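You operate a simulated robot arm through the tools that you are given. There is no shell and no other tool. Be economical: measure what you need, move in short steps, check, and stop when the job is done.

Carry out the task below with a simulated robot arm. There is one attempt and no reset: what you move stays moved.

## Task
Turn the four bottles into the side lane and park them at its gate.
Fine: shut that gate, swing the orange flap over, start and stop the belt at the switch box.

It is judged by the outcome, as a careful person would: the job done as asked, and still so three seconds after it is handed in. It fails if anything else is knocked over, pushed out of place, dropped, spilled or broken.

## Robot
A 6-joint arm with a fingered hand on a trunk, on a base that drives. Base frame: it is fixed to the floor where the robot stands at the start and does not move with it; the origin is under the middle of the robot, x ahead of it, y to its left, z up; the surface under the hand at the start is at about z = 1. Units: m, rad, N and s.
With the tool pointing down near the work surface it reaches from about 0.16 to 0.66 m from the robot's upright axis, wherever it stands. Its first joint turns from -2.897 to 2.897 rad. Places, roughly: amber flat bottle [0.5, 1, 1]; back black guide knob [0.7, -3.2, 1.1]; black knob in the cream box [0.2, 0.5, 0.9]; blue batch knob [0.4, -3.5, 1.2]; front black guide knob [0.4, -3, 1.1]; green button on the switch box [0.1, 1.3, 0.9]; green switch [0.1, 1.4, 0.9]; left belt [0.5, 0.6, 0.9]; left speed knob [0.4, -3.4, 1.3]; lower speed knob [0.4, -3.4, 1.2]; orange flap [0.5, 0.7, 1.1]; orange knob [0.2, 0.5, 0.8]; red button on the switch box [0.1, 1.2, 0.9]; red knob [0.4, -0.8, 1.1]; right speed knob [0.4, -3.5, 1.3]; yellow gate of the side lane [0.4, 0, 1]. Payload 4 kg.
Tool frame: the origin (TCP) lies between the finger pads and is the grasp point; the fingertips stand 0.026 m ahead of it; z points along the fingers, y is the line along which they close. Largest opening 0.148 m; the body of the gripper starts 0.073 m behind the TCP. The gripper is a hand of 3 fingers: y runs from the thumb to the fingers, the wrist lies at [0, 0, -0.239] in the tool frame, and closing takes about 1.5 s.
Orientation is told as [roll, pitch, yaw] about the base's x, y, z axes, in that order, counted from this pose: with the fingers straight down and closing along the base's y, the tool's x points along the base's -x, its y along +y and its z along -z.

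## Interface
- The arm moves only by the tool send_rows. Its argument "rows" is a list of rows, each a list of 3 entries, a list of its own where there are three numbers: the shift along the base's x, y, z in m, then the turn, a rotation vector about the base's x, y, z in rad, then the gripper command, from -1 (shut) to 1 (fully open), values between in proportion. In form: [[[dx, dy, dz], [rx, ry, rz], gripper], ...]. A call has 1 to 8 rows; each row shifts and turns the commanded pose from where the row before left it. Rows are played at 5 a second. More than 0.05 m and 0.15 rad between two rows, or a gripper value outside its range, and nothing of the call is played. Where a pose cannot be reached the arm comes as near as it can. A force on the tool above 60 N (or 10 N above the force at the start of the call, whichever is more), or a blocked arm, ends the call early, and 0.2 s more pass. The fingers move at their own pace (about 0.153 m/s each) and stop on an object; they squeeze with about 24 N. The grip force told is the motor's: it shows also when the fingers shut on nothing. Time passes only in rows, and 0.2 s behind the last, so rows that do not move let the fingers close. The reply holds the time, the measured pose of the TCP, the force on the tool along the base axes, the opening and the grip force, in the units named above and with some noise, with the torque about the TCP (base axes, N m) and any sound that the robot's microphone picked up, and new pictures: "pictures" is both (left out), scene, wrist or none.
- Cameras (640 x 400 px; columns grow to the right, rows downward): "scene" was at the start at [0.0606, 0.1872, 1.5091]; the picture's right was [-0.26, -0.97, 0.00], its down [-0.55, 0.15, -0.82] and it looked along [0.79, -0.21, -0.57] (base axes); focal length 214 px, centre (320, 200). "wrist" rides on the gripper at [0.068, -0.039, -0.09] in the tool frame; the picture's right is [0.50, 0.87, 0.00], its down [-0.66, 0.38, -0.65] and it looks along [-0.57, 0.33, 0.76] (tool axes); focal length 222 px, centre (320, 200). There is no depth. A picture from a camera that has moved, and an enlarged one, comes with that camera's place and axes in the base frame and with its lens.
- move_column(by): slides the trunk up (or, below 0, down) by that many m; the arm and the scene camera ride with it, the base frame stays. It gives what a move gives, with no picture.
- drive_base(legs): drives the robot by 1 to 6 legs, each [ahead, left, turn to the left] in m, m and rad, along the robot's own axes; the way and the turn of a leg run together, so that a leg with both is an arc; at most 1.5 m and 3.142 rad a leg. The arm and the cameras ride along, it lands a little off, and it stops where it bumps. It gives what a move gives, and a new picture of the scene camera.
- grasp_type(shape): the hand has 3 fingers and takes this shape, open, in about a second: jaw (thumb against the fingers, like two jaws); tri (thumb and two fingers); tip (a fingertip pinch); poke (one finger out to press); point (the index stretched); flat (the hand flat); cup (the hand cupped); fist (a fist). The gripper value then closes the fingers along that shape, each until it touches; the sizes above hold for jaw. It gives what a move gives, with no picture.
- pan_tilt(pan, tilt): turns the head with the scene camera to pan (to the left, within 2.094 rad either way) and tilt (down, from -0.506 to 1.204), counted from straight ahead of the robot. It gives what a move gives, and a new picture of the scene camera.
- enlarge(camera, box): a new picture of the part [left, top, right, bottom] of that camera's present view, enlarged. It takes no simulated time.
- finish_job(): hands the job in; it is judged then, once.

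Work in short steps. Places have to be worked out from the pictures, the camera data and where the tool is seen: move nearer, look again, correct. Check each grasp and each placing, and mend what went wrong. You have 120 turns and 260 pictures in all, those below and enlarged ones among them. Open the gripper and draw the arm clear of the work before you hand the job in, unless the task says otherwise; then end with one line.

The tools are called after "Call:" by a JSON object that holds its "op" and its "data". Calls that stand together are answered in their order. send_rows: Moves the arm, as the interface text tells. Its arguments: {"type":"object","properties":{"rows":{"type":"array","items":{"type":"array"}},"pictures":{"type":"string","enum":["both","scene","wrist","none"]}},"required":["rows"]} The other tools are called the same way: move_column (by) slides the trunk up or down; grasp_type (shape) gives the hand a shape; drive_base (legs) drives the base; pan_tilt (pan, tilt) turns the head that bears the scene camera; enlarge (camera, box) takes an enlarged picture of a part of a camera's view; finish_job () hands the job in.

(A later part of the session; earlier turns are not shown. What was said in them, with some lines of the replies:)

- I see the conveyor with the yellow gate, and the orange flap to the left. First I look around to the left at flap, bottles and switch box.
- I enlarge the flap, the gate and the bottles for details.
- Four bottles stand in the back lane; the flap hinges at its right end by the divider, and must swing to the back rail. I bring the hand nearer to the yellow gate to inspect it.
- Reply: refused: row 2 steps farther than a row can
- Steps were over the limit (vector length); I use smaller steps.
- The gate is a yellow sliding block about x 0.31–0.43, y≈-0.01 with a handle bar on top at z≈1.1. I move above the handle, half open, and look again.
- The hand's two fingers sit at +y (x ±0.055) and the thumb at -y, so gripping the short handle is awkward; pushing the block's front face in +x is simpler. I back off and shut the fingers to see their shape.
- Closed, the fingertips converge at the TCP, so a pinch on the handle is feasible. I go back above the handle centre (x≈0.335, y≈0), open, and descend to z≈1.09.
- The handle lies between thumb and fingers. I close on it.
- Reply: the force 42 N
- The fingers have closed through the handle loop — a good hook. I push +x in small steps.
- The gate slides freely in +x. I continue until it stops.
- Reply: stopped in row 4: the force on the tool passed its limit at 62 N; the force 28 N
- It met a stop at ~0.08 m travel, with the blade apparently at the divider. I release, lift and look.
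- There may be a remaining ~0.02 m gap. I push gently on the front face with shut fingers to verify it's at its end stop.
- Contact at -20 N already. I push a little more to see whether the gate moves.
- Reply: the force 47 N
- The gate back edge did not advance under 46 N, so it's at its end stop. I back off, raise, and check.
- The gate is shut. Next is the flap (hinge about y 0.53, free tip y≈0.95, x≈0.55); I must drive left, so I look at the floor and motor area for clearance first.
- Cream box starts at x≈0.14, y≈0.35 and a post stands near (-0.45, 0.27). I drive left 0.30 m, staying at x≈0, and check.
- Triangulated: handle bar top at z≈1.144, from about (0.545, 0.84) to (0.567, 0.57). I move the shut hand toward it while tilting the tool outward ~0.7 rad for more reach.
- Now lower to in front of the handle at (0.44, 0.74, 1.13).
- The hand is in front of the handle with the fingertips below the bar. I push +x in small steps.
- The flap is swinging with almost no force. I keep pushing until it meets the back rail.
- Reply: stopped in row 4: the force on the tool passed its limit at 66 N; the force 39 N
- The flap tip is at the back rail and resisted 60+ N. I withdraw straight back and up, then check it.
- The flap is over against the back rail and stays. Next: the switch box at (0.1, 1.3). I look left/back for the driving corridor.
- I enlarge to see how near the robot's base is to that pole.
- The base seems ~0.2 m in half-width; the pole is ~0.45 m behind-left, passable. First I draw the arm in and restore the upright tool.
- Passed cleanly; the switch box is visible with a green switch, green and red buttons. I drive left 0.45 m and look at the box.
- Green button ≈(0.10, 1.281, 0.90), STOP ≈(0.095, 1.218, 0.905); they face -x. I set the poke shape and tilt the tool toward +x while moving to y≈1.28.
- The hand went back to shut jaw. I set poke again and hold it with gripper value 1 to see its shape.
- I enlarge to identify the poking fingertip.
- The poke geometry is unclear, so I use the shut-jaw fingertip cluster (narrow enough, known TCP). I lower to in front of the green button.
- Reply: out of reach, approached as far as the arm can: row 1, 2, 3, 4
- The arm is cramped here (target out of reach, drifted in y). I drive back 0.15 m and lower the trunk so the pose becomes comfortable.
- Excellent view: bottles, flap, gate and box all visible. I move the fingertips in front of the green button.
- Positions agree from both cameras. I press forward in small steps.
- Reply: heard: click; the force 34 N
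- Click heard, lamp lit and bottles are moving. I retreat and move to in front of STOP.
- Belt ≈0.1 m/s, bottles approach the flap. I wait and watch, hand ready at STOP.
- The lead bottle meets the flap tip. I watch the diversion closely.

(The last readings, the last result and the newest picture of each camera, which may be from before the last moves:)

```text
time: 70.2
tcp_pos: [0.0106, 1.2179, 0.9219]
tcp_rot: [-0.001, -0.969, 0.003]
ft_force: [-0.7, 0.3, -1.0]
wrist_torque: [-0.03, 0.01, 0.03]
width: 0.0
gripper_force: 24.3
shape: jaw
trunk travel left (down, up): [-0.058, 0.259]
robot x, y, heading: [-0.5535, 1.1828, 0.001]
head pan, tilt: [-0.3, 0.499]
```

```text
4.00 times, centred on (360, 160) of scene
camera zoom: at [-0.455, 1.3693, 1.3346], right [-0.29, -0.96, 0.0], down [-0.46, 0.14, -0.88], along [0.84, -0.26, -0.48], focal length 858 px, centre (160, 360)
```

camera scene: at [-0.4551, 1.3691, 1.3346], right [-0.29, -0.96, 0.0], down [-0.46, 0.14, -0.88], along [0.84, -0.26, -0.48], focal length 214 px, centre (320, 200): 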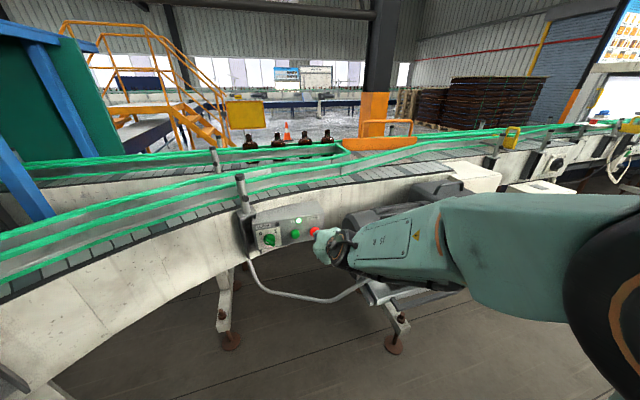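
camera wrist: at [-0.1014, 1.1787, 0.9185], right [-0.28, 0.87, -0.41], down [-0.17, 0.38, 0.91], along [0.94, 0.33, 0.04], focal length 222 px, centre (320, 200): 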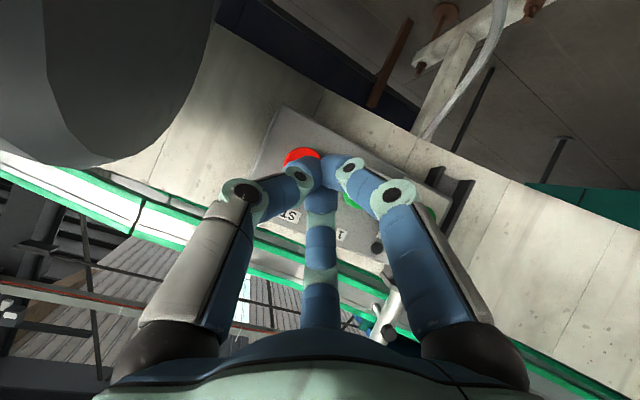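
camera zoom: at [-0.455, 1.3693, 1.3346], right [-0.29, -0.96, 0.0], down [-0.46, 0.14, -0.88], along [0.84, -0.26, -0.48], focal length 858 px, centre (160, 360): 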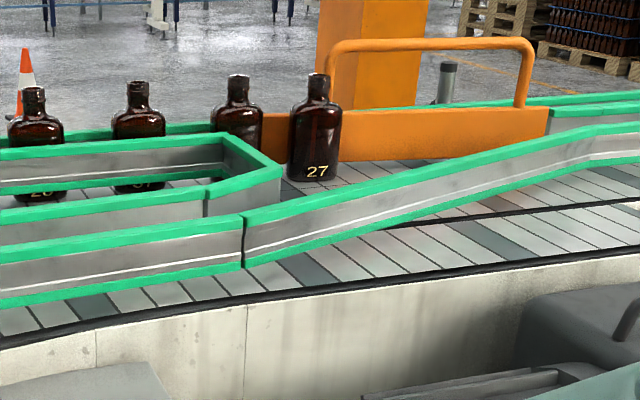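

Bottle 27 glides along the front of the flap, as wanted. I keep waiting.

Call:
{"op": "send_rows", "data": {"rows": [[[0, 0, 0], [0, 0, 0], -1], [[0, 0, 0], [0, 0, 0], -1], [[0, 0, 0], [0, 0, 0], -1], [[0, 0, 0], [0, 0, 0], -1], [[0, 0, 0], [0, 0, 0], -1], [[0, 0, 0], [0, 0, 0], -1]], "pictures": "none"}}

Call:
{"op": "enlarge", "data": {"camera": "scene", "box": [280, 90, 560, 210]}}

```text
time: 71.6
tcp_pos: [0.0111, 1.2176, 0.9229]
tcp_rot: [0.0, -0.971, 0.003]
ft_force: [0.8, -0.4, 0.3]
wrist_torque: [-0.04, 0.01, 0.0]
width: 0.0
gripper_force: 24.2
shape: jaw
trunk travel left (down, up): [-0.058, 0.259]
robot x, y, heading: [-0.5507, 1.1826, 0.009]
head pan, tilt: [-0.3, 0.499]
```

```text
2.29 times, centred on (420, 150) of scene
camera zoom: at [-0.455, 1.3693, 1.3346], right [-0.29, -0.96, 0.0], down [-0.46, 0.14, -0.88], along [0.84, -0.26, -0.48], focal length 490 px, centre (91, 314)
```

zoom: 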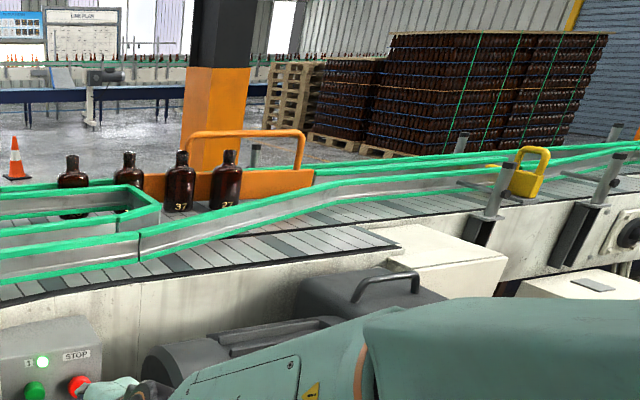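

Two are in; the others follow. I continue waiting.

Call:
{"op": "send_rows", "data": {"rows": [[[0, 0, 0], [0, 0, 0], -1], [[0, 0, 0], [0, 0, 0], -1], [[0, 0, 0], [0, 0, 0], -1], [[0, 0, 0], [0, 0, 0], -1], [[0, 0, 0], [0, 0, 0], -1], [[0, 0, 0], [0, 0, 0], -1], [[0, 0, 0], [0, 0, 0], -1], [[0, 0, 0], [0, 0, 0], -1]], "pictures": "none"}}

Call:
{"op": "enlarge", "data": {"camera": "scene", "box": [280, 90, 560, 210]}}

```text
time: 73.4
tcp_pos: [0.0108, 1.2183, 0.9213]
tcp_rot: [-0.002, -0.97, 0.004]
ft_force: [0.8, -0.1, -0.1]
wrist_torque: [-0.06, 0.0, -0.04]
width: 0.0
gripper_force: 23.9
shape: jaw
trunk travel left (down, up): [-0.058, 0.259]
robot x, y, heading: [-0.5551, 1.1866, -0.0]
head pan, tilt: [-0.3, 0.499]
```

```text
2.29 times, centred on (420, 150) of scene
camera zoom: at [-0.4551, 1.3693, 1.3346], right [-0.29, -0.96, 0.0], down [-0.46, 0.14, -0.88], along [0.84, -0.26, -0.48], focal length 490 px, centre (91, 314)
```

zoom: 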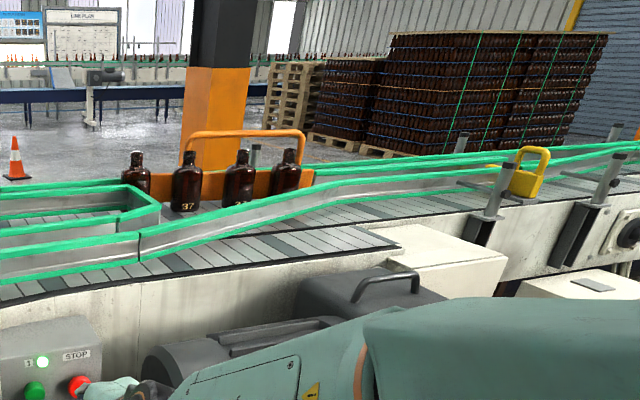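

All going well into the side lane; waiting on.

Call:
{"op": "send_rows", "data": {"rows": [[[0, 0, 0], [0, 0, 0], -1], [[0, 0, 0], [0, 0, 0], -1], [[0, 0, 0], [0, 0, 0], -1], [[0, 0, 0], [0, 0, 0], -1], [[0, 0, 0], [0, 0, 0], -1], [[0, 0, 0], [0, 0, 0], -1], [[0, 0, 0], [0, 0, 0], -1], [[0, 0, 0], [0, 0, 0], -1]], "pictures": "none"}}

Call:
{"op": "enlarge", "data": {"camera": "scene", "box": [320, 90, 560, 200]}}

```text
time: 75.2
tcp_pos: [0.011, 1.219, 0.9226]
tcp_rot: [-0.001, -0.969, 0.003]
ft_force: [-0.5, -0.1, -0.2]
wrist_torque: [-0.02, -0.05, 0.03]
width: 0.0
gripper_force: 23.9
shape: jaw
trunk travel left (down, up): [-0.058, 0.259]
robot x, y, heading: [-0.5526, 1.1883, 0.002]
head pan, tilt: [-0.3, 0.499]
```

```text
2.67 times, centred on (440, 145) of scene
camera zoom: at [-0.455, 1.3693, 1.3346], right [-0.29, -0.96, 0.0], down [-0.46, 0.14, -0.88], along [0.84, -0.26, -0.48], focal length 572 px, centre (0, 347)
```

zoom: 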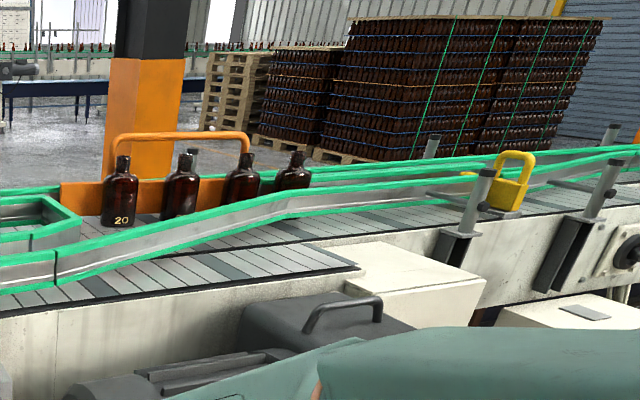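

Still fine; more waiting.

Call:
{"op": "send_rows", "data": {"rows": [[[0, 0, 0], [0, 0, 0], -1], [[0, 0, 0], [0, 0, 0], -1], [[0, 0, 0], [0, 0, 0], -1], [[0, 0, 0], [0, 0, 0], -1], [[0, 0, 0], [0, 0, 0], -1], [[0, 0, 0], [0, 0, 0], -1], [[0, 0, 0], [0, 0, 0], -1], [[0, 0, 0], [0, 0, 0], -1]], "pictures": "none"}}

Call:
{"op": "enlarge", "data": {"camera": "scene", "box": [340, 90, 560, 200]}}

```text
time: 77.0
tcp_pos: [0.0106, 1.2187, 0.9222]
tcp_rot: [-0.002, -0.972, 0.005]
ft_force: [-0.1, -1.2, 0.1]
wrist_torque: [0.0, -0.01, 0.0]
width: 0.0
gripper_force: 24.0
shape: jaw
trunk travel left (down, up): [-0.058, 0.259]
robot x, y, heading: [-0.5521, 1.1854, 0.003]
head pan, tilt: [-0.3, 0.499]
```

```text
2.91 times, centred on (450, 145) of scene
camera zoom: at [-0.455, 1.3693, 1.3346], right [-0.29, -0.96, 0.0], down [-0.46, 0.14, -0.88], along [0.84, -0.26, -0.48], focal length 624 px, centre (-58, 360)
```

zoom: 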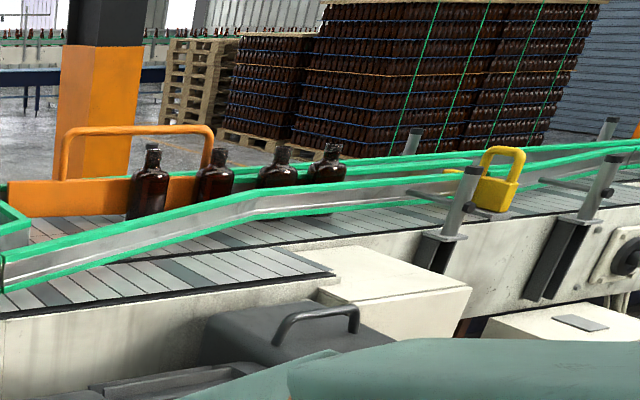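

Progressing in the lane between divider and front rail. Continue.

Call:
{"op": "send_rows", "data": {"rows": [[[0, 0, 0], [0, 0, 0], -1], [[0, 0, 0], [0, 0, 0], -1], [[0, 0, 0], [0, 0, 0], -1], [[0, 0, 0], [0, 0, 0], -1], [[0, 0, 0], [0, 0, 0], -1], [[0, 0, 0], [0, 0, 0], -1], [[0, 0, 0], [0, 0, 0], -1], [[0, 0, 0], [0, 0, 0], -1]], "pictures": "none"}}

Call:
{"op": "enlarge", "data": {"camera": "scene", "box": [380, 90, 560, 200]}}

```text
time: 78.8
tcp_pos: [0.0112, 1.2175, 0.9215]
tcp_rot: [-0.003, -0.972, 0.003]
ft_force: [-0.1, -0.8, -0.7]
wrist_torque: [-0.02, 0.04, -0.02]
width: 0.0001
gripper_force: 23.9
shape: jaw
trunk travel left (down, up): [-0.058, 0.259]
robot x, y, heading: [-0.5513, 1.1869, 0.006]
head pan, tilt: [-0.3, 0.499]
```

```text
3.56 times, centred on (470, 145) of scene
camera zoom: at [-0.455, 1.3693, 1.3346], right [-0.29, -0.96, 0.0], down [-0.46, 0.14, -0.88], along [0.84, -0.26, -0.48], focal length 763 px, centre (-213, 396)
```

zoom: 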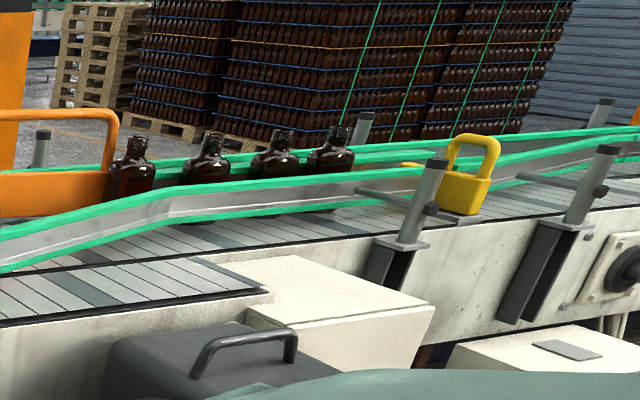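

Call:
{"op": "send_rows", "data": {"rows": [[[0, 0, 0], [0, 0, 0], -1], [[0, 0, 0], [0, 0, 0], -1], [[0, 0, 0], [0, 0, 0], -1], [[0, 0, 0], [0, 0, 0], -1], [[0, 0, 0], [0, 0, 0], -1], [[0, 0, 0], [0, 0, 0], -1], [[0, 0, 0], [0, 0, 0], -1], [[0, 0, 0], [0, 0, 0], -1]], "pictures": "none"}}

Call:
{"op": "enlarge", "data": {"camera": "scene", "box": [380, 90, 560, 200]}}

```text
time: 80.6
tcp_pos: [0.0109, 1.218, 0.9226]
tcp_rot: [-0.002, -0.97, 0.005]
ft_force: [-0.5, 0.4, 0.7]
wrist_torque: [0.0, -0.01, 0.0]
width: 0.0
gripper_force: 23.4
shape: jaw
trunk travel left (down, up): [-0.058, 0.259]
robot x, y, heading: [-0.5538, 1.1864, 0.003]
head pan, tilt: [-0.3, 0.499]
```

```text
3.56 times, centred on (470, 145) of scene
camera zoom: at [-0.455, 1.3693, 1.3346], right [-0.29, -0.96, 0.0], down [-0.46, 0.14, -0.88], along [0.84, -0.26, -0.48], focal length 763 px, centre (-213, 396)
```

zoom: 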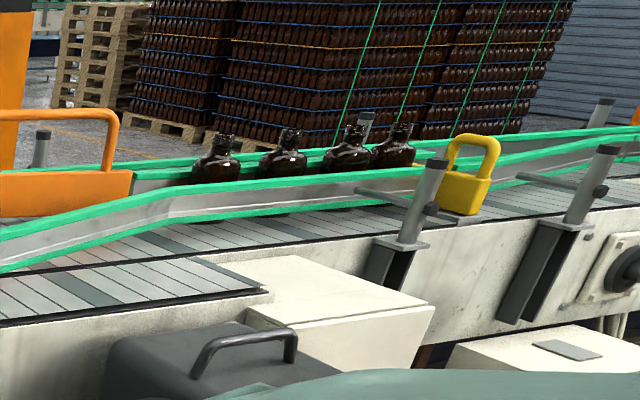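

The lead bottle is about at the gate. A short wait for the rest to close up.

Call:
{"op": "send_rows", "data": {"rows": [[[0, 0, 0], [0, 0, 0], -1], [[0, 0, 0], [0, 0, 0], -1], [[0, 0, 0], [0, 0, 0], -1], [[0, 0, 0], [0, 0, 0], -1], [[0, 0, 0], [0, 0, 0], -1], [[0, 0, 0], [0, 0, 0], -1]], "pictures": "none"}}

Call:
{"op": "enlarge", "data": {"camera": "scene", "box": [400, 100, 540, 185]}}

```text
time: 82.0
tcp_pos: [0.0108, 1.2188, 0.9224]
tcp_rot: [-0.002, -0.972, 0.003]
ft_force: [-0.3, -0.1, 0.0]
wrist_torque: [0.0, -0.02, 0.01]
width: 0.0
gripper_force: 24.5
shape: jaw
trunk travel left (down, up): [-0.058, 0.259]
robot x, y, heading: [-0.5509, 1.1886, 0.004]
head pan, tilt: [-0.3, 0.499]
```

```text
4.57 times, centred on (470, 142) of scene
camera zoom: at [-0.455, 1.3693, 1.3346], right [-0.29, -0.96, 0.0], down [-0.46, 0.14, -0.88], along [0.84, -0.26, -0.48], focal length 980 px, centre (-366, 463)
```

zoom: 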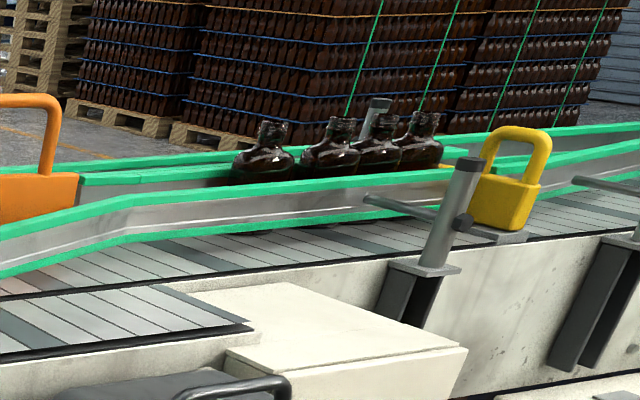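

Lead bottle is stopped at the gate and the last is nearly closed up. Press STOP now.

Call:
{"op": "send_rows", "data": {"rows": [[[0.02, 0, 0], [0, 0, 0], -1], [[0.015, 0, 0], [0, 0, 0], -1], [[0.01, 0, 0], [0, 0, 0], -1], [[0.01, 0, 0], [0, 0, 0], -1], [[0.01, 0, 0], [0, 0, 0], -1], [[0, 0, 0], [0, 0, 0], -1]], "pictures": "wrist"}}

Call:
{"op": "enlarge", "data": {"camera": "scene", "box": [400, 100, 540, 185]}}

```text
time: 83.4
tcp_pos: [0.0684, 1.2159, 0.9236]
tcp_rot: [0.002, -0.97, 0.001]
ft_force: [-54.7, -7.1, -1.1]
wrist_torque: [-0.09, 0.69, -0.46]
width: 0.0
gripper_force: 24.0
shape: jaw
trunk travel left (down, up): [-0.058, 0.259]
robot x, y, heading: [-0.5519, 1.1826, 0.004]
head pan, tilt: [-0.3, 0.499]
heard: click
camera wrist: at [-0.0424, 1.178, 0.9194], right [-0.28, 0.87, -0.41], down [-0.17, 0.38, 0.91], along [0.94, 0.33, 0.04], focal length 222 px, centre (320, 200)
```

wrist: 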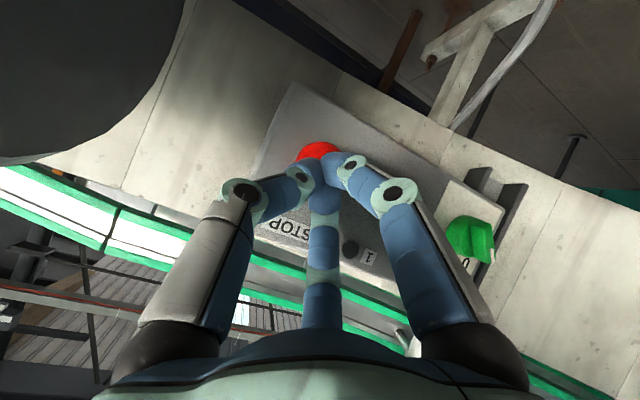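

```text
4.57 times, centred on (470, 142) of scene
camera zoom: at [-0.4622, 1.3685, 1.3352], right [-0.29, -0.96, 0.0], down [-0.45, 0.14, -0.88], along [0.84, -0.26, -0.47], focal length 980 px, centre (-366, 463)
```

zoom: 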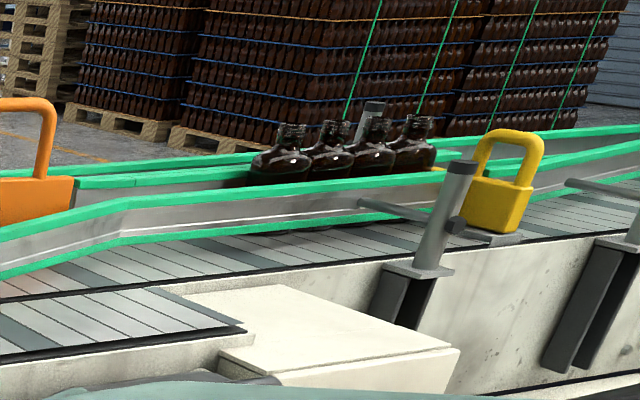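

Click heard, lamp off, and all four bottles stand queued at the gate. I draw the arm clear and verify everything is still.

Call:
{"op": "send_rows", "data": {"rows": [[[-0.04, 0, 0], [0, 0, 0], -1], [[-0.04, 0.02, 0.01], [0, 0, 0], -1], [[-0.04, 0.02, 0.02], [0, 0, 0], 0.5], [[-0.02, 0, 0.04], [0, 0, 0], 1], [[-0.02, 0, 0.04], [0, 0, 0], 1], [[0, 0, 0.04], [0, 0, 0], 1], [[0, 0, 0], [0, 0, 0], 1]], "pictures": "scene"}}

Call:
{"op": "enlarge", "data": {"camera": "scene", "box": [400, 100, 540, 185]}}

Call:
{"op": "enlarge", "data": {"camera": "scene", "box": [220, 180, 380, 280]}}

```text
time: 85.0
tcp_pos: [-0.0869, 1.257, 1.072]
tcp_rot: [-0.001, -0.972, 0.005]
ft_force: [-0.6, 0.0, 0.2]
wrist_torque: [0.03, 0.02, -0.01]
width: 0.148
gripper_force: 0.1
shape: jaw
trunk travel left (down, up): [-0.058, 0.259]
robot x, y, heading: [-0.5541, 1.1874, 0.001]
head pan, tilt: [-0.3, 0.499]
camera scene: at [-0.455, 1.3693, 1.3346], right [-0.29, -0.96, 0.0], down [-0.46, 0.14, -0.88], along [0.84, -0.26, -0.48], focal length 214 px, centre (320, 200)
```

scene: 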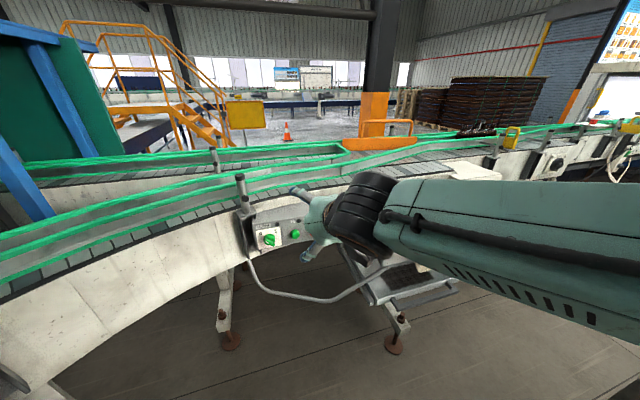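

```text
4.57 times, centred on (470, 142) of scene
camera zoom: at [-0.455, 1.3693, 1.3346], right [-0.29, -0.96, 0.0], down [-0.46, 0.14, -0.88], along [0.84, -0.26, -0.48], focal length 980 px, centre (-366, 463)
```

zoom: 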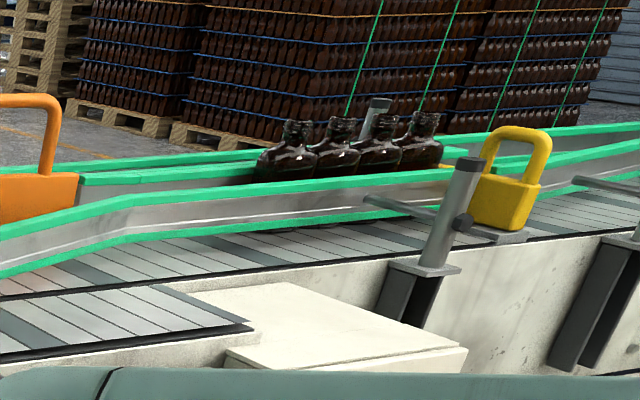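

```text
4.00 times, centred on (300, 230) of scene
camera zoom: at [-0.455, 1.3693, 1.3346], right [-0.29, -0.96, 0.0], down [-0.46, 0.14, -0.88], along [0.84, -0.26, -0.48], focal length 858 px, centre (400, 80)
```

zoom: 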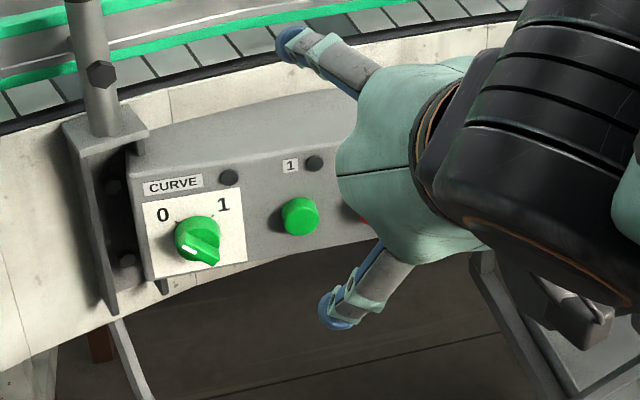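

Lamp is off, four bottles upright in a row at the shut gate, flap still over, hand open and clear. I hand in.

Call:
{"op": "finish_job", "data": {}}

```text
The job is handed in.
```

The job is handed in: the four bottles stand upright in a row at the shut gate of the side lane. The orange flap is swung over, and the belt was started and stopped at the switch box. I saw nothing knocked over or displaced on the way.
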